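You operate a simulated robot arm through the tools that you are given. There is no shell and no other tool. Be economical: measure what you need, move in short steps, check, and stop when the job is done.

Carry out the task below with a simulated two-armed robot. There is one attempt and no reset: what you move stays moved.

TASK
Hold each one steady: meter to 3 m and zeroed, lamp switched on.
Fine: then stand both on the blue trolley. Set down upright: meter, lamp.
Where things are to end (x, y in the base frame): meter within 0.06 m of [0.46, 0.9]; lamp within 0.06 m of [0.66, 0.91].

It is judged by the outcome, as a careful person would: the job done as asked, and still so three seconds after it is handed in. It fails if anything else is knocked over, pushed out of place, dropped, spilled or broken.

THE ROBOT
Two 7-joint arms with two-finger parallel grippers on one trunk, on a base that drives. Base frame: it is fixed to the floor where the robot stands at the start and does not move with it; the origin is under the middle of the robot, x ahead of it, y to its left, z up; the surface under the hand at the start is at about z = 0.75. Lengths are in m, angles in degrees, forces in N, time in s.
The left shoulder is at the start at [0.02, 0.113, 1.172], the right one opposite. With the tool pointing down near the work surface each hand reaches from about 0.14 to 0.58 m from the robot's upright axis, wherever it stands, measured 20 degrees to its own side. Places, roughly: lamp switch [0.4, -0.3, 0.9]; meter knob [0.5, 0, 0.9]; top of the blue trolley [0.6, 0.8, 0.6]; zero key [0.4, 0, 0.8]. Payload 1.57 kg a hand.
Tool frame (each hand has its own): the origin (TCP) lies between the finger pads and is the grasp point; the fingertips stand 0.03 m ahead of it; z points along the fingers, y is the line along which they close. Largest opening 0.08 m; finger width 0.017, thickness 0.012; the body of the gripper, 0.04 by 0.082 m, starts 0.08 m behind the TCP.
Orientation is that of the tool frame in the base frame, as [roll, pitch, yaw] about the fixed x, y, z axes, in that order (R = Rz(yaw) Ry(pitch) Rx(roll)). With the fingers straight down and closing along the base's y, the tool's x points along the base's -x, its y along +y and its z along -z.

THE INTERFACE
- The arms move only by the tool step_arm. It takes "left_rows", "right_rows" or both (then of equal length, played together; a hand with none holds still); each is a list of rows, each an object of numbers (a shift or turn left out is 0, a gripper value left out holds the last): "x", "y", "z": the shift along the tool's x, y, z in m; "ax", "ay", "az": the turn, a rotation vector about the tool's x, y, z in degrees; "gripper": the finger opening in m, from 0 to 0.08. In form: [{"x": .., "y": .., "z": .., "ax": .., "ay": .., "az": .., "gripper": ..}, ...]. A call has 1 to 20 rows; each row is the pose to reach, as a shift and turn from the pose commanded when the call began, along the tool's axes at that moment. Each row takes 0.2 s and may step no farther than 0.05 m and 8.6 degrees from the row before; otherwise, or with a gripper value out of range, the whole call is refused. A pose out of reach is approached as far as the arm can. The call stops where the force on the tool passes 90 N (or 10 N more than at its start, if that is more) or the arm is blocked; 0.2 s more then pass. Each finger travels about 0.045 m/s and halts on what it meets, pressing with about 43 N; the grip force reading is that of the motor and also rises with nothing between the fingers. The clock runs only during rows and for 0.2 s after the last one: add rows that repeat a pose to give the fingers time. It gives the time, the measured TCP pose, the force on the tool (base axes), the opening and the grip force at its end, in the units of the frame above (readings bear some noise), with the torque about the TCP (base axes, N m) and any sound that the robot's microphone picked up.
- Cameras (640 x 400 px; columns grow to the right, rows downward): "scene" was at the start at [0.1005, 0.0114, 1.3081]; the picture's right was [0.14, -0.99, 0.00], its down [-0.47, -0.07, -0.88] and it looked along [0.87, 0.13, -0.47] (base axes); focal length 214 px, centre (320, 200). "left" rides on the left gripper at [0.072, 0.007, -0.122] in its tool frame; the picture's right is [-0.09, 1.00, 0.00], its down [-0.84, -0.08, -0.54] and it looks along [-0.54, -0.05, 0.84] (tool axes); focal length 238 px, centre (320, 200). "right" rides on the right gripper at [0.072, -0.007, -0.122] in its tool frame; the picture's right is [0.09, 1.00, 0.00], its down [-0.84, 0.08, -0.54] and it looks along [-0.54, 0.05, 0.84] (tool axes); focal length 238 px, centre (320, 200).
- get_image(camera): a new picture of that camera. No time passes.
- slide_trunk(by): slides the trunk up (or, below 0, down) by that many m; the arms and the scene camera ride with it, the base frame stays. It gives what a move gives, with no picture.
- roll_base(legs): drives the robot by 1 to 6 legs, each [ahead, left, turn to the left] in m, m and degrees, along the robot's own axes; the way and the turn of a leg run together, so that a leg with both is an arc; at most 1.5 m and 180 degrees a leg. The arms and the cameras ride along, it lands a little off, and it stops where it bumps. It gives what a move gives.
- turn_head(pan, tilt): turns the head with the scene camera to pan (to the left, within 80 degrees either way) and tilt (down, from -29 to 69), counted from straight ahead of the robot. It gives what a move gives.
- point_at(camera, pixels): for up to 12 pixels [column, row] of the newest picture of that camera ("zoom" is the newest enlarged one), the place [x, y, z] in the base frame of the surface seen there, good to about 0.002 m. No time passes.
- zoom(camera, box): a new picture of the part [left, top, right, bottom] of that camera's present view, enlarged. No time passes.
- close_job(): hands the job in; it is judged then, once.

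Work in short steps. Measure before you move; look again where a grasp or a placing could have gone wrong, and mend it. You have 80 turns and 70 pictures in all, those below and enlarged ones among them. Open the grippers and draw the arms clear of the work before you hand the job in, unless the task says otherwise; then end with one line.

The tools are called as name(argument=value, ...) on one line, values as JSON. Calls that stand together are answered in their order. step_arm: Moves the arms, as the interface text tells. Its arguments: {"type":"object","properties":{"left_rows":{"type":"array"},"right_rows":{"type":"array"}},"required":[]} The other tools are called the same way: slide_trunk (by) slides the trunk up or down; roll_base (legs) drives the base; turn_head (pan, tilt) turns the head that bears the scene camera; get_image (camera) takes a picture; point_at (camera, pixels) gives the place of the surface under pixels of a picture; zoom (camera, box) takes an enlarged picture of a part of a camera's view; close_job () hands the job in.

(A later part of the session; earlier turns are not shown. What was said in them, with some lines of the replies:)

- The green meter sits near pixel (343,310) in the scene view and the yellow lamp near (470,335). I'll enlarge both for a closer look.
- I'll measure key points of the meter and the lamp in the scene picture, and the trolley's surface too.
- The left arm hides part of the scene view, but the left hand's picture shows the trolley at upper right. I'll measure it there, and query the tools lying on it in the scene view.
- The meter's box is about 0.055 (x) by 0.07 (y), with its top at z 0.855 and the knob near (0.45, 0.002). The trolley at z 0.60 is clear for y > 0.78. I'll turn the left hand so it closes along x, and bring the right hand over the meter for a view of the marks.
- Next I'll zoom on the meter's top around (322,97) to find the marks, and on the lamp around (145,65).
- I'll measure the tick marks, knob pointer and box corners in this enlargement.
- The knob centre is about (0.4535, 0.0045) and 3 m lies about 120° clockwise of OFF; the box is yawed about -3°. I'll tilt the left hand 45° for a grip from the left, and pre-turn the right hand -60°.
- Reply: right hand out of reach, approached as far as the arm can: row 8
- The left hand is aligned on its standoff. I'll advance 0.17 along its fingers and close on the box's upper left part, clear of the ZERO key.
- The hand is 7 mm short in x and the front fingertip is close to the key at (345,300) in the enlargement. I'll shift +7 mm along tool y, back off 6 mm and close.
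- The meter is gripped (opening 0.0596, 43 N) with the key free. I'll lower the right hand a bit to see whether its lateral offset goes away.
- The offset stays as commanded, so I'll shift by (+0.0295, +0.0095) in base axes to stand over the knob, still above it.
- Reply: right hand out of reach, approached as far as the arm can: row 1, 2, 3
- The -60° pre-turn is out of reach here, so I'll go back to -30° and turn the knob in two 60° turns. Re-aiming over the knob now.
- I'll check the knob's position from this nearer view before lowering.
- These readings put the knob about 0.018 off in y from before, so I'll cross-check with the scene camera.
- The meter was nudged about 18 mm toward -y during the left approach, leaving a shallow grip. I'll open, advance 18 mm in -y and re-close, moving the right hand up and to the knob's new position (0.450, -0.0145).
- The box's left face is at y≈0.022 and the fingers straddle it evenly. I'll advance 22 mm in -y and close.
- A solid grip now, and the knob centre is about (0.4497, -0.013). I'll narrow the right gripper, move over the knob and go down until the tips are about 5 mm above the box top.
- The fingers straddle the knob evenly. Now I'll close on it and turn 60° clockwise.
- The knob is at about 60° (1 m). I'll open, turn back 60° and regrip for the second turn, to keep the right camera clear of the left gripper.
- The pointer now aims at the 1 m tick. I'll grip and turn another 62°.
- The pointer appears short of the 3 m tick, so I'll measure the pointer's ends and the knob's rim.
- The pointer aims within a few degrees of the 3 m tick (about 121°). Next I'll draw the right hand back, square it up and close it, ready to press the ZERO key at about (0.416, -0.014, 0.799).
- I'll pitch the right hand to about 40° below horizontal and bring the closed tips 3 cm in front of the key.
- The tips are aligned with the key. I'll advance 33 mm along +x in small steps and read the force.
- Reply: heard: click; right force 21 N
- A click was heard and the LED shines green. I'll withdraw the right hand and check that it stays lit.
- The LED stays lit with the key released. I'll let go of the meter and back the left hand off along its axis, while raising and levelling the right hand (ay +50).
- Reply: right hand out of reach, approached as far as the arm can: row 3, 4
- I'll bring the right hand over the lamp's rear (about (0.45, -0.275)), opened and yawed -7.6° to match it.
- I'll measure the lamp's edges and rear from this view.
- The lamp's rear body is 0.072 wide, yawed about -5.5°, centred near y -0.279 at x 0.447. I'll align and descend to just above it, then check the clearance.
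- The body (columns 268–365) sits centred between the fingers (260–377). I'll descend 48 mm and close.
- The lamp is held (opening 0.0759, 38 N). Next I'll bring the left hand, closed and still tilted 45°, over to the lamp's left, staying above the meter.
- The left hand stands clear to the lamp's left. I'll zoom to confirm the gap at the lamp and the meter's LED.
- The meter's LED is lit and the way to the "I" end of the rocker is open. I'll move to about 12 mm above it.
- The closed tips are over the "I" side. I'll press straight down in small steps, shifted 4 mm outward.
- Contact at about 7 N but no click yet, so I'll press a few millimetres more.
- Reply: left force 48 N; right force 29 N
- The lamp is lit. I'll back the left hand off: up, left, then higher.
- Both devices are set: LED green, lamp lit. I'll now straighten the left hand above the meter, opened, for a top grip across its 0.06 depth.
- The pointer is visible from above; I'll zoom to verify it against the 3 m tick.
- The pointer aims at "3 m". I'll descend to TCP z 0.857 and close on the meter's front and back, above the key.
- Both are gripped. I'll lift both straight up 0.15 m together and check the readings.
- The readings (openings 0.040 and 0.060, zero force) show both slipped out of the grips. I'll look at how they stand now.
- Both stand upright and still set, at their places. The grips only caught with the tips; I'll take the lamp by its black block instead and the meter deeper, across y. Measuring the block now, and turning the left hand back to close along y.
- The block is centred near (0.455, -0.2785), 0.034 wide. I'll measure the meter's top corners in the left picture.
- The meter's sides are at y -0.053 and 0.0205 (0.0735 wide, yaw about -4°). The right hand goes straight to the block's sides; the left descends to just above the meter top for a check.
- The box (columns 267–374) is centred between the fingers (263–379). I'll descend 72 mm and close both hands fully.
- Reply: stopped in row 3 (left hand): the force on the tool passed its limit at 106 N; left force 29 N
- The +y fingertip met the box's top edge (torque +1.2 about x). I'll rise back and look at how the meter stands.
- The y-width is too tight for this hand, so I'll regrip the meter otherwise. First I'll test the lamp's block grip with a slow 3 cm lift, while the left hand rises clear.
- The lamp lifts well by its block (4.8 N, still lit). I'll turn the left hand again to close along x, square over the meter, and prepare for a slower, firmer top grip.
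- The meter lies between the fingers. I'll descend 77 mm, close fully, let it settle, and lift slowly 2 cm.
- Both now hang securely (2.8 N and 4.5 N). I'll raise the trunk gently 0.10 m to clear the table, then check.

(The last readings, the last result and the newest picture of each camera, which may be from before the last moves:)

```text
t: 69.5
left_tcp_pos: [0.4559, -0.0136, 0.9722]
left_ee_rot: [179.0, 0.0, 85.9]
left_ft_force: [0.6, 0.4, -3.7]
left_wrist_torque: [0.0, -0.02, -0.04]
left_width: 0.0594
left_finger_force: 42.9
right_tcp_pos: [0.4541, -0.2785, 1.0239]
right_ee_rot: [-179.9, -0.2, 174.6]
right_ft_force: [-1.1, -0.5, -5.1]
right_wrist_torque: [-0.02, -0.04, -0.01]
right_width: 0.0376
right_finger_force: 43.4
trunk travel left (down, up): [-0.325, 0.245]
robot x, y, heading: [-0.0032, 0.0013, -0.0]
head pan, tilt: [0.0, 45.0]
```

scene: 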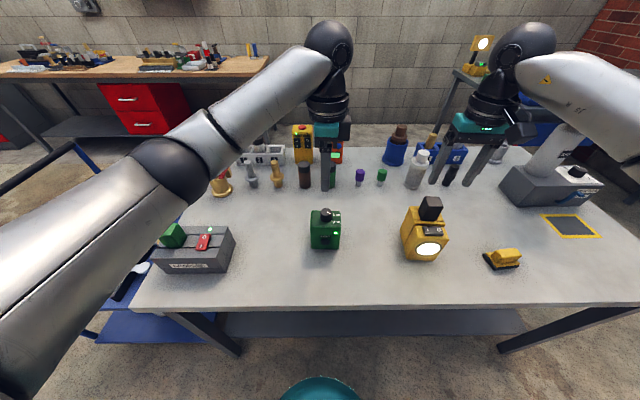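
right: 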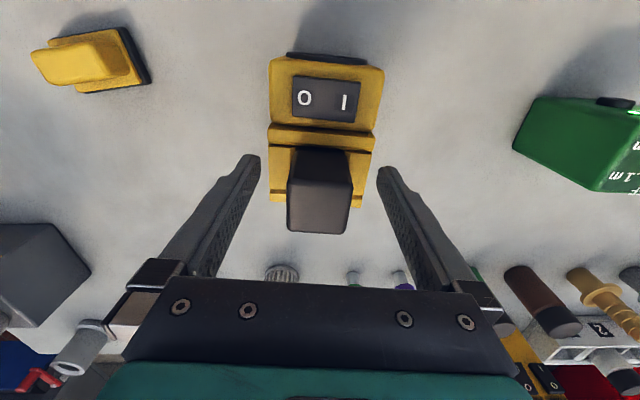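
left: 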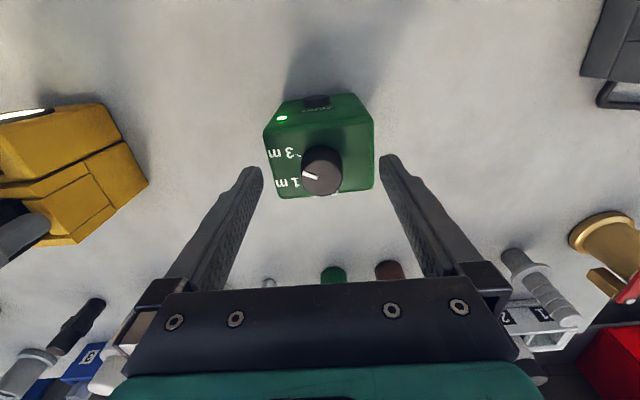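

Both hold. I'll back the robot 0.3 m so the loads leave the table, then look left toward the trolley and the floor.

roll_base(legs=[[-0.3, 0, 0]])

turn_head(pan=50, tilt=42)

get_image(camera="scene")

```text
t: 71.6
left_tcp_pos: [0.154, -0.013, 0.9744]
left_ee_rot: [179.1, -0.1, 86.0]
left_ft_force: [0.3, -0.3, -3.2]
left_wrist_torque: [0.03, -0.02, -0.01]
left_width: 0.0595
left_finger_force: 42.6
right_tcp_pos: [0.1535, -0.2787, 1.0241]
right_ee_rot: [180.0, -0.1, 174.7]
right_ft_force: [0.0, -1.4, -4.7]
right_wrist_torque: [0.01, -0.04, 0.02]
right_width: 0.0379
right_finger_force: 43.5
trunk travel left (down, up): [-0.325, 0.245]
robot x, y, heading: [-0.3058, -0.0022, 0.3]
head pan, tilt: [0.0, 45.0]
```

```text
t: 72.8
left_tcp_pos: [0.1545, -0.0122, 0.9726]
left_ee_rot: [179.0, -0.2, 86.0]
left_ft_force: [0.3, 0.8, -3.5]
left_wrist_torque: [0.01, -0.01, -0.02]
left_width: 0.0596
left_finger_force: 43.3
right_tcp_pos: [0.1528, -0.2783, 1.025]
right_ee_rot: [179.9, -0.2, 174.7]
right_ft_force: [-0.1, 0.3, -4.5]
right_wrist_torque: [0.0, -0.07, 0.03]
right_width: 0.0376
right_finger_force: 42.8
trunk travel left (down, up): [-0.325, 0.245]
robot x, y, heading: [-0.3039, -0.0008, -0.1]
head pan, tilt: [50.0, 42.0]
```

```text
13 pictures are left
```

scene: 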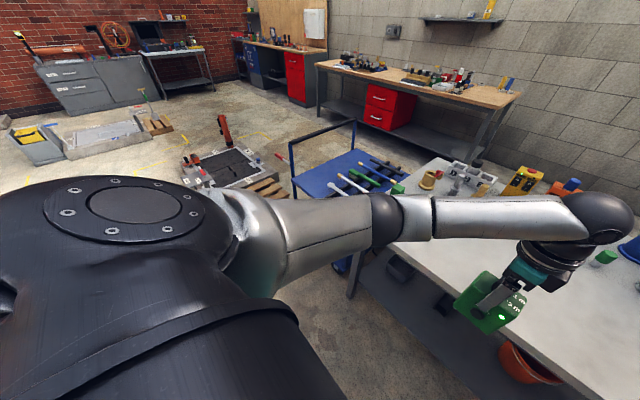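

I'll measure the trolley's edges, its rail, and the floor items near (230,165) and (265,188).

point_at(camera="scene", pixels=[[303, 196], [320, 195], [292, 145], [352, 122], [345, 160], [310, 170], [265, 186], [250, 187], [215, 186], [190, 165], [335, 268], [410, 160]])

```text
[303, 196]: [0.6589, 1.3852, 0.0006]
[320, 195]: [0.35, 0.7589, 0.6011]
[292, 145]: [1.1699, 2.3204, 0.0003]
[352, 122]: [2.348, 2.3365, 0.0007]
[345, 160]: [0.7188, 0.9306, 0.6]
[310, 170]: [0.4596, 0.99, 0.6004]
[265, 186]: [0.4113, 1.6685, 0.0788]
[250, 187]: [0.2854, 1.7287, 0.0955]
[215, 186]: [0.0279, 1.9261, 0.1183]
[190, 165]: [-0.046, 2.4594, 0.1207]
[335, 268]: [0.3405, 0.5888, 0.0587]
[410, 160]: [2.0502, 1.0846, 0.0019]
```

The trolley's near edge is at x≈0.33 and the floor is free out to y 1.6. I'll drive left 0.98 m, then ahead 0.3 m, keeping the loads at z≈0.87, above the 0.77 rail.

roll_base(legs=[[0, 0.98, 0], [0.3, 0, 0]])

turn_head(pan=-5, tilt=50)

get_image(camera="scene")

```text
t: 79.5
left_tcp_pos: [0.4509, 0.9792, 0.9717]
left_ee_rot: [179.0, 0.0, 86.7]
left_ft_force: [0.0, 0.8, -3.1]
left_wrist_torque: [0.01, 0.03, 0.0]
left_width: 0.0595
left_finger_force: 43.4
right_tcp_pos: [0.4538, 0.7133, 1.0247]
right_ee_rot: [-179.9, -0.2, 175.3]
right_ft_force: [-0.9, 0.2, -4.3]
right_wrist_torque: [0.0, 0.01, -0.01]
right_width: 0.0374
right_finger_force: 42.7
trunk travel left (down, up): [-0.325, 0.245]
robot x, y, heading: [-0.005, 0.9841, 0.8]
head pan, tilt: [50.0, 42.0]
```

```text
t: 80.8
left_tcp_pos: [0.4503, 0.9781, 0.9726]
left_ee_rot: [178.9, -0.1, 86.7]
left_ft_force: [0.0, 0.4, -3.0]
left_wrist_torque: [0.04, 0.01, -0.02]
left_width: 0.0597
left_finger_force: 42.5
right_tcp_pos: [0.4522, 0.7129, 1.0252]
right_ee_rot: [-179.8, -0.2, 175.4]
right_ft_force: [0.4, 0.9, -5.3]
right_wrist_torque: [-0.02, -0.08, 0.04]
right_width: 0.0374
right_finger_force: 42.9
trunk travel left (down, up): [-0.325, 0.245]
robot x, y, heading: [-0.004, 0.9822, 0.7]
head pan, tilt: [-5.0, 50.0]
```

```text
12 pictures are left
```

scene: 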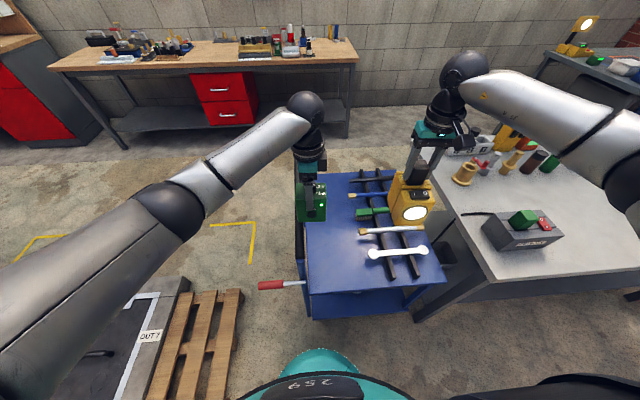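

I'll measure the trolley's near edge, the protruding red handle at (275,285), the base's front at (318,352) and the rail.

point_at(camera="scene", pixels=[[340, 293], [320, 292], [440, 280], [275, 285], [296, 283], [318, 352], [300, 240], [297, 200], [302, 275], [340, 200], [335, 240], [320, 318]])

```text
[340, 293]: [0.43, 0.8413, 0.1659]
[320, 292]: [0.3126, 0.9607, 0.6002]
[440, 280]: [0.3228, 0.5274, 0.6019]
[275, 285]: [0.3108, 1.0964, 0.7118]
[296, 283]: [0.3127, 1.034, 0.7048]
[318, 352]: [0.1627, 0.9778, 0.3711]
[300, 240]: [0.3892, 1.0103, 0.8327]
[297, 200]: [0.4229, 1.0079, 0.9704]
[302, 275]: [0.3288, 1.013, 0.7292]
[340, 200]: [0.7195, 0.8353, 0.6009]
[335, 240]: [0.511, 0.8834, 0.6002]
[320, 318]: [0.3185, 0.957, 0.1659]
```

The base front is at x 0.163 and the trolley edge at 0.31, so I'll advance 0.085 m. The rail top works out at about z 0.84, so the meter (bottom 0.87) clears it.

roll_base(legs=[[0.085, 0, 0]])

```text
t: 81.8
left_tcp_pos: [0.5357, 0.98, 0.9724]
left_ee_rot: [179.0, -0.2, 86.6]
left_ft_force: [0.2, -0.9, -3.5]
left_wrist_torque: [0.01, 0.03, 0.02]
left_width: 0.0595
left_finger_force: 43.1
right_tcp_pos: [0.5383, 0.7139, 1.0224]
right_ee_rot: [-179.9, -0.1, 175.4]
right_ft_force: [-0.3, -0.9, -4.5]
right_wrist_torque: [0.02, -0.04, -0.03]
right_width: 0.0375
right_finger_force: 42.9
trunk travel left (down, up): [-0.325, 0.245]
robot x, y, heading: [0.0791, 0.9871, 1.0]
head pan, tilt: [-5.0, 50.0]
```

I'll first raise and draw back the left hand with the meter slowly: up 0.25, back 0.12, left 0.06.

step_arm(left_rows=[{"z": -0.01, "gripper": 0}, {"z": -0.025}, {"z": -0.045, "y": -0.005}, {"z": -0.065, "y": -0.015, "x": 0.005}, {"z": -0.085, "y": -0.025, "x": 0.01}, {"z": -0.105, "y": -0.035, "x": 0.015}, {"z": -0.125, "y": -0.045, "x": 0.02}, {"z": -0.145, "y": -0.055, "x": 0.025}, {"z": -0.165, "y": -0.065, "x": 0.03}, {"z": -0.185, "y": -0.075, "x": 0.035}, {"z": -0.205, "y": -0.09, "x": 0.04}, {"z": -0.225, "y": -0.105, "x": 0.05}, {"z": -0.24, "y": -0.115, "x": 0.055}, {"z": -0.25, "y": -0.12, "x": 0.06}, {"z": -0.25, "y": -0.12, "x": 0.06}])

```text
t: 85.0
left_tcp_pos: [0.4143, 1.0468, 1.2187]
left_ee_rot: [179.1, -0.1, 86.8]
left_ft_force: [0.4, 0.3, -2.9]
left_wrist_torque: [0.01, 0.01, -0.01]
left_width: 0.0595
left_finger_force: 42.5
right_tcp_pos: [0.5374, 0.7135, 1.0239]
right_ee_rot: [-179.9, -0.3, 175.3]
right_ft_force: [-0.1, 0.2, -5.2]
right_wrist_torque: [-0.03, -0.03, -0.03]
right_width: 0.0374
right_finger_force: 43.2
trunk travel left (down, up): [-0.325, 0.245]
robot x, y, heading: [0.0782, 0.9834, 0.6]
head pan, tilt: [-5.0, 50.0]
```

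The meter is held high. Now I'll carry the lamp slowly across to TCP (0.66, 0.908).

step_arm(right_rows=[{"x": -0.005, "y": 0.01, "gripper": 0}, {"x": -0.012, "y": 0.025}, {"x": -0.02, "y": 0.042}, {"x": -0.03, "y": 0.06}, {"x": -0.04, "y": 0.078}, {"x": -0.05, "y": 0.096}, {"x": -0.06, "y": 0.114}, {"x": -0.07, "y": 0.132}, {"x": -0.08, "y": 0.15}, {"x": -0.088, "y": 0.168}, {"x": -0.095, "y": 0.184}, {"x": -0.102, "y": 0.196}, {"x": -0.1058, "y": 0.2031}, {"x": -0.1058, "y": 0.2031}])

```text
t: 88.0
left_tcp_pos: [0.4149, 1.0453, 1.2201]
left_ee_rot: [179.0, 0.1, 86.7]
left_ft_force: [-0.7, 0.7, -3.3]
left_wrist_torque: [-0.02, 0.04, -0.02]
left_width: 0.0597
left_finger_force: 43.1
right_tcp_pos: [0.6524, 0.9079, 1.023]
right_ee_rot: [-180.0, -0.2, 175.3]
right_ft_force: [0.3, 0.0, -4.5]
right_wrist_torque: [-0.02, -0.07, 0.02]
right_width: 0.0376
right_finger_force: 43.0
right hand out of reach, approached as far as the arm can: row 13, 14
trunk travel left (down, up): [-0.325, 0.245]
robot x, y, heading: [0.0764, 0.9893, 0.8]
head pan, tilt: [-5.0, 50.0]
```

Reach ends at x 0.652, so I'll roll 0.02 m ahead and lift the meter 0.07 more for rail clearance. Then I'll lower the trunk 0.25 m.

roll_base(legs=[[0.02, 0, 0]])

step_arm(left_rows=[{"z": -0.01}, {"z": -0.025}, {"z": -0.04}, {"z": -0.055}, {"z": -0.07}, {"z": -0.07}])

slide_trunk(by=-0.25)

get_image(camera="scene")

```text
t: 88.8
left_tcp_pos: [0.4353, 1.0459, 1.2185]
left_ee_rot: [179.0, 0.0, 86.7]
left_ft_force: [0.8, 0.0, -3.3]
left_wrist_torque: [0.0, 0.0, 0.0]
left_width: 0.0595
left_finger_force: 43.3
right_tcp_pos: [0.6734, 0.9062, 1.0237]
right_ee_rot: [180.0, -0.2, 175.5]
right_ft_force: [0.4, 0.6, -4.9]
right_wrist_torque: [-0.02, -0.03, -0.01]
right_width: 0.0378
right_finger_force: 42.3
trunk travel left (down, up): [-0.325, 0.245]
robot x, y, heading: [0.1032, 0.985, 0.9]
head pan, tilt: [-5.0, 50.0]
```

```text
t: 90.2
left_tcp_pos: [0.4328, 1.0469, 1.2902]
left_ee_rot: [179.0, -0.1, 86.6]
left_ft_force: [-0.4, 0.0, -3.2]
left_wrist_torque: [0.05, -0.03, -0.02]
left_width: 0.0593
left_finger_force: 42.7
right_tcp_pos: [0.6715, 0.9074, 1.0246]
right_ee_rot: [-179.9, -0.2, 175.4]
right_ft_force: [-0.7, -0.8, -4.1]
right_wrist_torque: [-0.01, -0.07, -0.02]
right_width: 0.0374
right_finger_force: 42.7
trunk travel left (down, up): [-0.325, 0.245]
robot x, y, heading: [0.0951, 0.9855, 0.7]
head pan, tilt: [-5.0, 50.0]
```

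```text
t: 92.8
left_tcp_pos: [0.4317, 1.0469, 1.0395]
left_ee_rot: [179.0, -0.2, 86.7]
left_ft_force: [0.5, 0.0, -3.3]
left_wrist_torque: [0.0, -0.02, 0.0]
left_width: 0.0593
left_finger_force: 42.6
right_tcp_pos: [0.6721, 0.9065, 0.7754]
right_ee_rot: [-179.9, -0.3, 175.4]
right_ft_force: [0.7, -0.3, -3.7]
right_wrist_torque: [0.03, -0.02, -0.01]
right_width: 0.0376
right_finger_force: 43.5
trunk travel left (down, up): [-0.075, 0.495]
robot x, y, heading: [0.0962, 0.9856, 0.9]
head pan, tilt: [-5.0, 50.0]
```

```text
11 pictures are left
```

scene: 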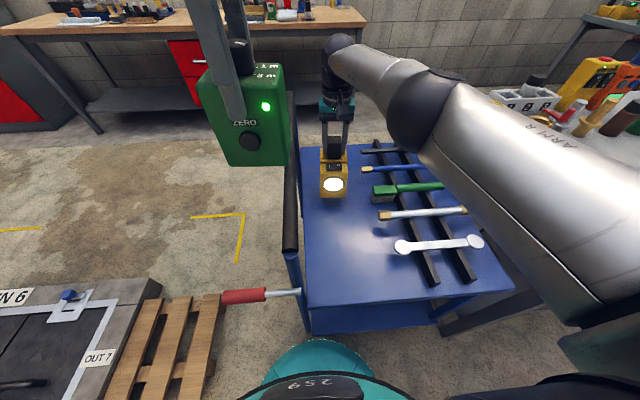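

The lamp hangs about 3 cm over the trolley with clear space around it. I'll lower it 29 mm in fine steps and watch the force.

step_arm(right_rows=[{"z": 0.008}, {"z": 0.016}, {"z": 0.022}, {"z": 0.026}, {"z": 0.029}, {"z": 0.029}])

```text
t: 94.2
left_tcp_pos: [0.4316, 1.046, 1.0396]
left_ee_rot: [179.0, -0.1, 86.7]
left_ft_force: [0.4, -0.2, -3.3]
left_wrist_torque: [0.02, 0.02, 0.02]
left_width: 0.0594
left_finger_force: 43.0
right_tcp_pos: [0.6701, 0.9067, 0.7458]
right_ee_rot: [-179.9, 0.0, 175.4]
right_ft_force: [-0.4, -0.5, 2.6]
right_wrist_torque: [0.02, 0.01, 0.09]
right_width: 0.0372
right_finger_force: 42.8
trunk travel left (down, up): [-0.075, 0.495]
robot x, y, heading: [0.1005, 0.9841, 0.8]
head pan, tilt: [-5.0, 50.0]
```

The lamp rests on the trolley (force turned from -4 to +2.6 N). I'll open and rise straight up 0.16 m.

step_arm(right_rows=[{"gripper": 0.065}, {"gripper": 0.065}, {"gripper": 0.065}, {"gripper": 0.065}, {"z": -0.01}, {"z": -0.03}, {"z": -0.06}, {"z": -0.09}, {"z": -0.12}, {"z": -0.16}, {"z": -0.16, "x": 0.02, "y": -0.04}, {"z": -0.16, "x": 0.04, "y": -0.08}, {"z": -0.16, "x": 0.07, "y": -0.12}, {"z": -0.16, "x": 0.1, "y": -0.16}, {"z": -0.16, "x": 0.13, "y": -0.2}, {"z": -0.16, "x": 0.16, "y": -0.24}, {"z": -0.16, "x": 0.19, "y": -0.27}])

get_image(camera="scene")

point_at(camera="scene", pixels=[[334, 185], [334, 155], [334, 140], [322, 165], [346, 165], [322, 195], [345, 195]])

```text
t: 97.8
left_tcp_pos: [0.4319, 1.0462, 1.0396]
left_ee_rot: [178.9, -0.1, 86.7]
left_ft_force: [0.7, 0.2, -3.3]
left_wrist_torque: [0.05, -0.01, 0.0]
left_width: 0.0593
left_finger_force: 42.6
right_tcp_pos: [0.4603, 0.6534, 0.9065]
right_ee_rot: [-180.0, -0.1, 175.4]
right_ft_force: [0.6, -0.1, 0.5]
right_wrist_torque: [-0.03, -0.04, -0.03]
right_width: 0.0651
right_finger_force: 0.0
right hand out of reach, approached as far as the arm can: row 10
trunk travel left (down, up): [-0.075, 0.495]
robot x, y, heading: [0.1028, 0.9882, 0.7]
head pan, tilt: [-5.0, 50.0]
```

```text
10 pictures are left
```

scene: 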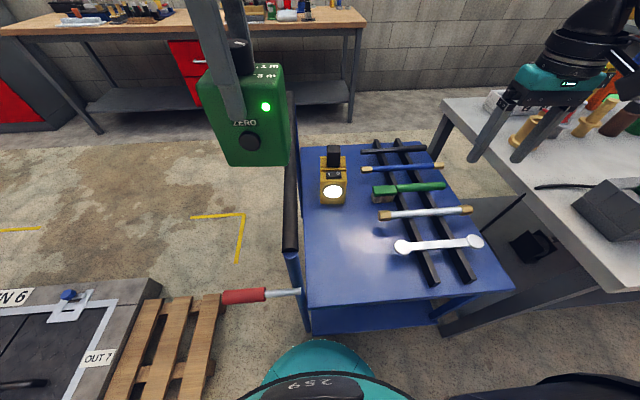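

```text
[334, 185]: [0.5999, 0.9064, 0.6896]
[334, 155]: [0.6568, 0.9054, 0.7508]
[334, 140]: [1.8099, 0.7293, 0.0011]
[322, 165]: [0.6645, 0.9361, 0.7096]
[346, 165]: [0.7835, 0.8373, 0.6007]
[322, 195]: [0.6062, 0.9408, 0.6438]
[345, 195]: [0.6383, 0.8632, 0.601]
```

The lamp stands upright, lit, centred about (0.648, 0.907). Now I'll move the meter over its spot, turning it 65° so the hand camera stays clear of the rail at y≈1.01.

step_arm(left_rows=[{"x": -0.012, "y": 0.003, "az": -5, "gripper": 0}, {"x": -0.028, "y": 0.007, "az": -12}, {"x": -0.044, "y": 0.011, "az": -19}, {"x": -0.06, "y": 0.015, "az": -26}, {"x": -0.076, "y": 0.019, "az": -33}, {"x": -0.092, "y": 0.023, "az": -40}, {"x": -0.108, "y": 0.027, "az": -47}, {"x": -0.124, "y": 0.031, "az": -54}, {"x": -0.138, "y": 0.034, "az": -60}, {"x": -0.1491, "y": 0.0367, "az": -65}, {"x": -0.1491, "y": 0.0367, "az": -65}])

get_image(camera="scene")

```text
t: 100.2
left_tcp_pos: [0.4607, 0.8956, 1.0408]
left_ee_rot: [179.5, 0.9, 151.8]
left_ft_force: [-1.7, -0.5, -3.3]
left_wrist_torque: [0.03, -0.01, -0.03]
left_width: 0.0593
left_finger_force: 43.2
right_tcp_pos: [0.4601, 0.6547, 0.9046]
right_ee_rot: [-179.9, -0.2, 175.4]
right_ft_force: [0.0, 0.4, 0.1]
right_wrist_torque: [-0.04, -0.02, 0.03]
right_width: 0.065
right_finger_force: 0.0
trunk travel left (down, up): [-0.075, 0.495]
robot x, y, heading: [0.0982, 0.9876, 0.7]
head pan, tilt: [-5.0, 50.0]
```

```text
9 pictures are left
```

scene: 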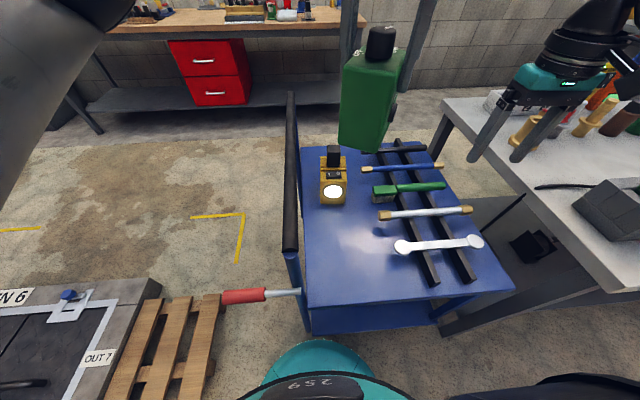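

The meter is over (0.461, 0.896). I'll lower it slowly 0.32 m, to about 2 cm above the trolley.

step_arm(left_rows=[{"z": 0.01, "gripper": 0}, {"z": 0.025}, {"z": 0.045}, {"z": 0.065}, {"z": 0.085}, {"z": 0.105}, {"z": 0.125}, {"z": 0.145}, {"z": 0.165}, {"z": 0.185}, {"z": 0.205}, {"z": 0.225}, {"z": 0.245}, {"z": 0.265}, {"z": 0.285}, {"z": 0.3}, {"z": 0.31}, {"z": 0.318}, {"z": 0.318}])

get_image(camera="scene")

```text
t: 104.2
left_tcp_pos: [0.4651, 0.8956, 0.7219]
left_ee_rot: [179.5, 1.0, 151.7]
left_ft_force: [-0.5, -0.4, -3.3]
left_wrist_torque: [-0.02, 0.02, 0.03]
left_width: 0.0594
left_finger_force: 42.4
right_tcp_pos: [0.4605, 0.6545, 0.9044]
right_ee_rot: [-179.9, -0.2, 175.4]
right_ft_force: [0.6, 0.6, 0.1]
right_wrist_torque: [-0.06, 0.0, 0.01]
right_width: 0.0648
right_finger_force: 0.1
trunk travel left (down, up): [-0.075, 0.495]
robot x, y, heading: [0.0995, 0.9874, 0.8]
head pan, tilt: [-5.0, 50.0]
```

```text
8 pictures are left
```

scene: 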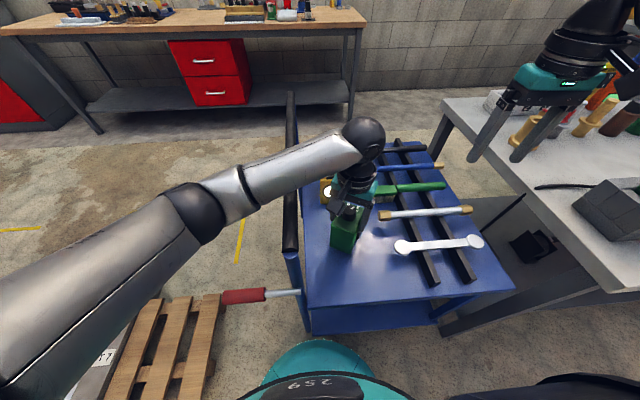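

All clear around the meter. I'll lower the last 2 cm in fine steps.

step_arm(left_rows=[{"z": 0.006}, {"z": 0.012}, {"z": 0.016}, {"z": 0.019}, {"z": 0.0205}, {"z": 0.0205}])

```text
t: 105.6
left_tcp_pos: [0.4635, 0.8946, 0.7041]
left_ee_rot: [179.5, 1.0, 151.7]
left_ft_force: [-1.4, 4.4, 20.5]
left_wrist_torque: [0.3, 1.22, -0.22]
left_width: 0.0596
left_finger_force: 43.0
right_tcp_pos: [0.4598, 0.6545, 0.906]
right_ee_rot: [-179.9, -0.1, 175.4]
right_ft_force: [-0.5, -0.7, 1.5]
right_wrist_torque: [-0.03, -0.02, -0.03]
right_width: 0.0651
right_finger_force: 0.1
trunk travel left (down, up): [-0.075, 0.495]
robot x, y, heading: [0.0992, 0.9865, 0.8]
head pan, tilt: [-5.0, 50.0]
```

Contact at 20 N; I'll ease 1.5 mm up, open, and rise straight up.

step_arm(left_rows=[{"z": -0.0015}, {"z": -0.0015, "gripper": 0.08}, {"z": -0.0015, "gripper": 0.08}, {"z": -0.0015, "gripper": 0.08}, {"z": -0.0015, "gripper": 0.08}, {"z": -0.02}, {"z": -0.04}, {"z": -0.07}, {"z": -0.11}, {"z": -0.15}, {"z": -0.19}, {"z": -0.23}, {"z": -0.27}, {"z": -0.31}])

get_image(camera="scene")

zoom(camera="scene", box=[290, 130, 400, 270])

```text
t: 108.6
left_tcp_pos: [0.4619, 0.8952, 1.0118]
left_ee_rot: [179.5, 0.9, 151.8]
left_ft_force: [-0.5, -0.2, 0.4]
left_wrist_torque: [0.02, -0.05, 0.0]
left_width: 0.0801
left_finger_force: 0.1
right_tcp_pos: [0.4604, 0.655, 0.906]
right_ee_rot: [-179.9, -0.2, 175.4]
right_ft_force: [0.1, -1.4, 0.9]
right_wrist_torque: [0.02, 0.02, -0.05]
right_width: 0.0648
right_finger_force: 0.1
trunk travel left (down, up): [-0.075, 0.495]
robot x, y, heading: [0.0971, 0.9827, 1.0]
head pan, tilt: [-5.0, 50.0]
```

```text
7 pictures are left
```

scene: 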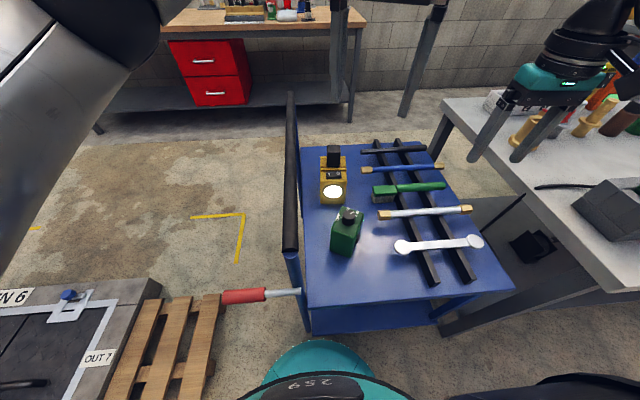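

```text
2.86 times, centred on (345, 200) of scene
```

zoom: 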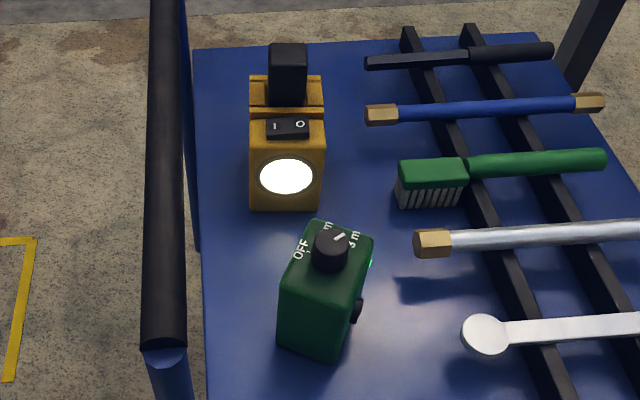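

Both stand upright, the lamp lit and a green glint on the meter's side. I'll verify positions, and the knob from the left hand's camera above it.

point_at(camera="zoom", pixels=[[330, 245], [300, 275], [360, 245], [318, 225], [345, 280], [287, 175], [287, 60], [255, 90], [320, 90]])

get_image(camera="left")

zoom(camera="left", box=[270, 60, 370, 160])

```text
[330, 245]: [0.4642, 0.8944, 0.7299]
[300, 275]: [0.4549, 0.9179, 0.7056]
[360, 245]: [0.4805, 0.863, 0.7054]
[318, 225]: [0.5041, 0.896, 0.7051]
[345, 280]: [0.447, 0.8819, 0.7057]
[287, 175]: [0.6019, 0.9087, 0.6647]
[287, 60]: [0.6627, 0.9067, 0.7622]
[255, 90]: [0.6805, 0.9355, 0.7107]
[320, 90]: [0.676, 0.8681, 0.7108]
```

```text
5 pictures are left
```

left: 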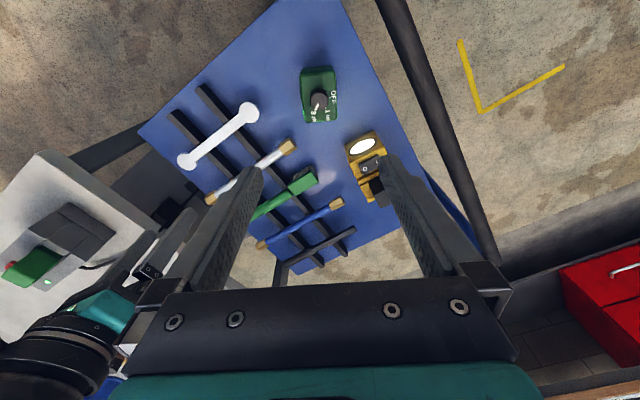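

```text
4.00 times, centred on (320, 110) of left
```

zoom: 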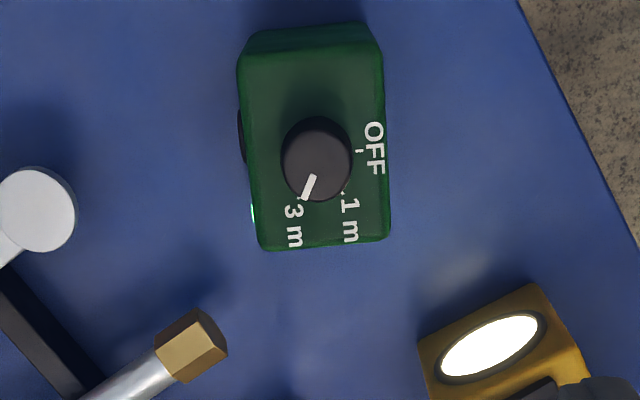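

Meter at (0.464, 0.894) on 3 m with the LED lit; lamp at about (0.65, 0.907), lit. I'll raise the trunk and back the robot away to clear the arms.

slide_trunk(by=0.15)

roll_base(legs=[[-0.35, 0, 0]])

get_image(camera="scene")

```text
t: 110.3
left_tcp_pos: [0.4625, 0.8961, 1.1614]
left_ee_rot: [179.6, 0.8, 151.7]
left_ft_force: [0.0, -0.4, 0.1]
left_wrist_torque: [0.0, -0.01, -0.01]
left_width: 0.0801
left_finger_force: 0.1
right_tcp_pos: [0.461, 0.6549, 1.0541]
right_ee_rot: [-180.0, -0.3, 175.3]
right_ft_force: [0.8, -0.5, 0.0]
right_wrist_torque: [-0.01, 0.01, 0.0]
right_width: 0.0652
right_finger_force: 0.1
trunk travel left (down, up): [-0.225, 0.345]
robot x, y, heading: [0.098, 0.986, 0.6]
head pan, tilt: [-5.0, 50.0]
```

```text
t: 112.6
left_tcp_pos: [0.1191, 0.8922, 1.1611]
left_ee_rot: [179.5, 0.8, 151.8]
left_ft_force: [-1.0, 0.4, -0.5]
left_wrist_torque: [-0.03, -0.02, 0.01]
left_width: 0.0801
left_finger_force: 0.1
right_tcp_pos: [0.117, 0.6498, 1.0561]
right_ee_rot: [-179.8, -0.1, 175.5]
right_ft_force: [0.5, 0.5, -0.3]
right_wrist_torque: [0.0, -0.01, 0.01]
right_width: 0.0652
right_finger_force: 0.0
trunk travel left (down, up): [-0.225, 0.345]
robot x, y, heading: [-0.2475, 0.9796, 0.9]
head pan, tilt: [-5.0, 50.0]
```

```text
3 pictures are left
```

scene: 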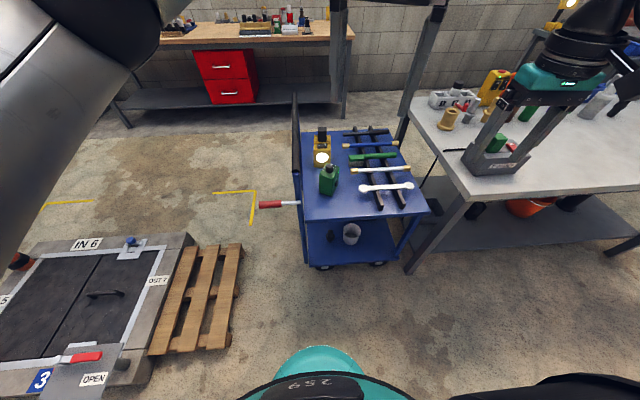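

Both stand upright on the trolley, the arms are clear, and nothing else has moved. Handing the job in.

close_job()

```text
The job is handed in.
```

The meter is on 3 m and zeroed with its LED lit, at about (0.464, 0.894). The lamp is switched on, at about (0.65, 0.907). Both stand upright on the blue trolley; on the first lift both slipped from the grippers, but they stayed upright and set on the table, and I re-gripped them.
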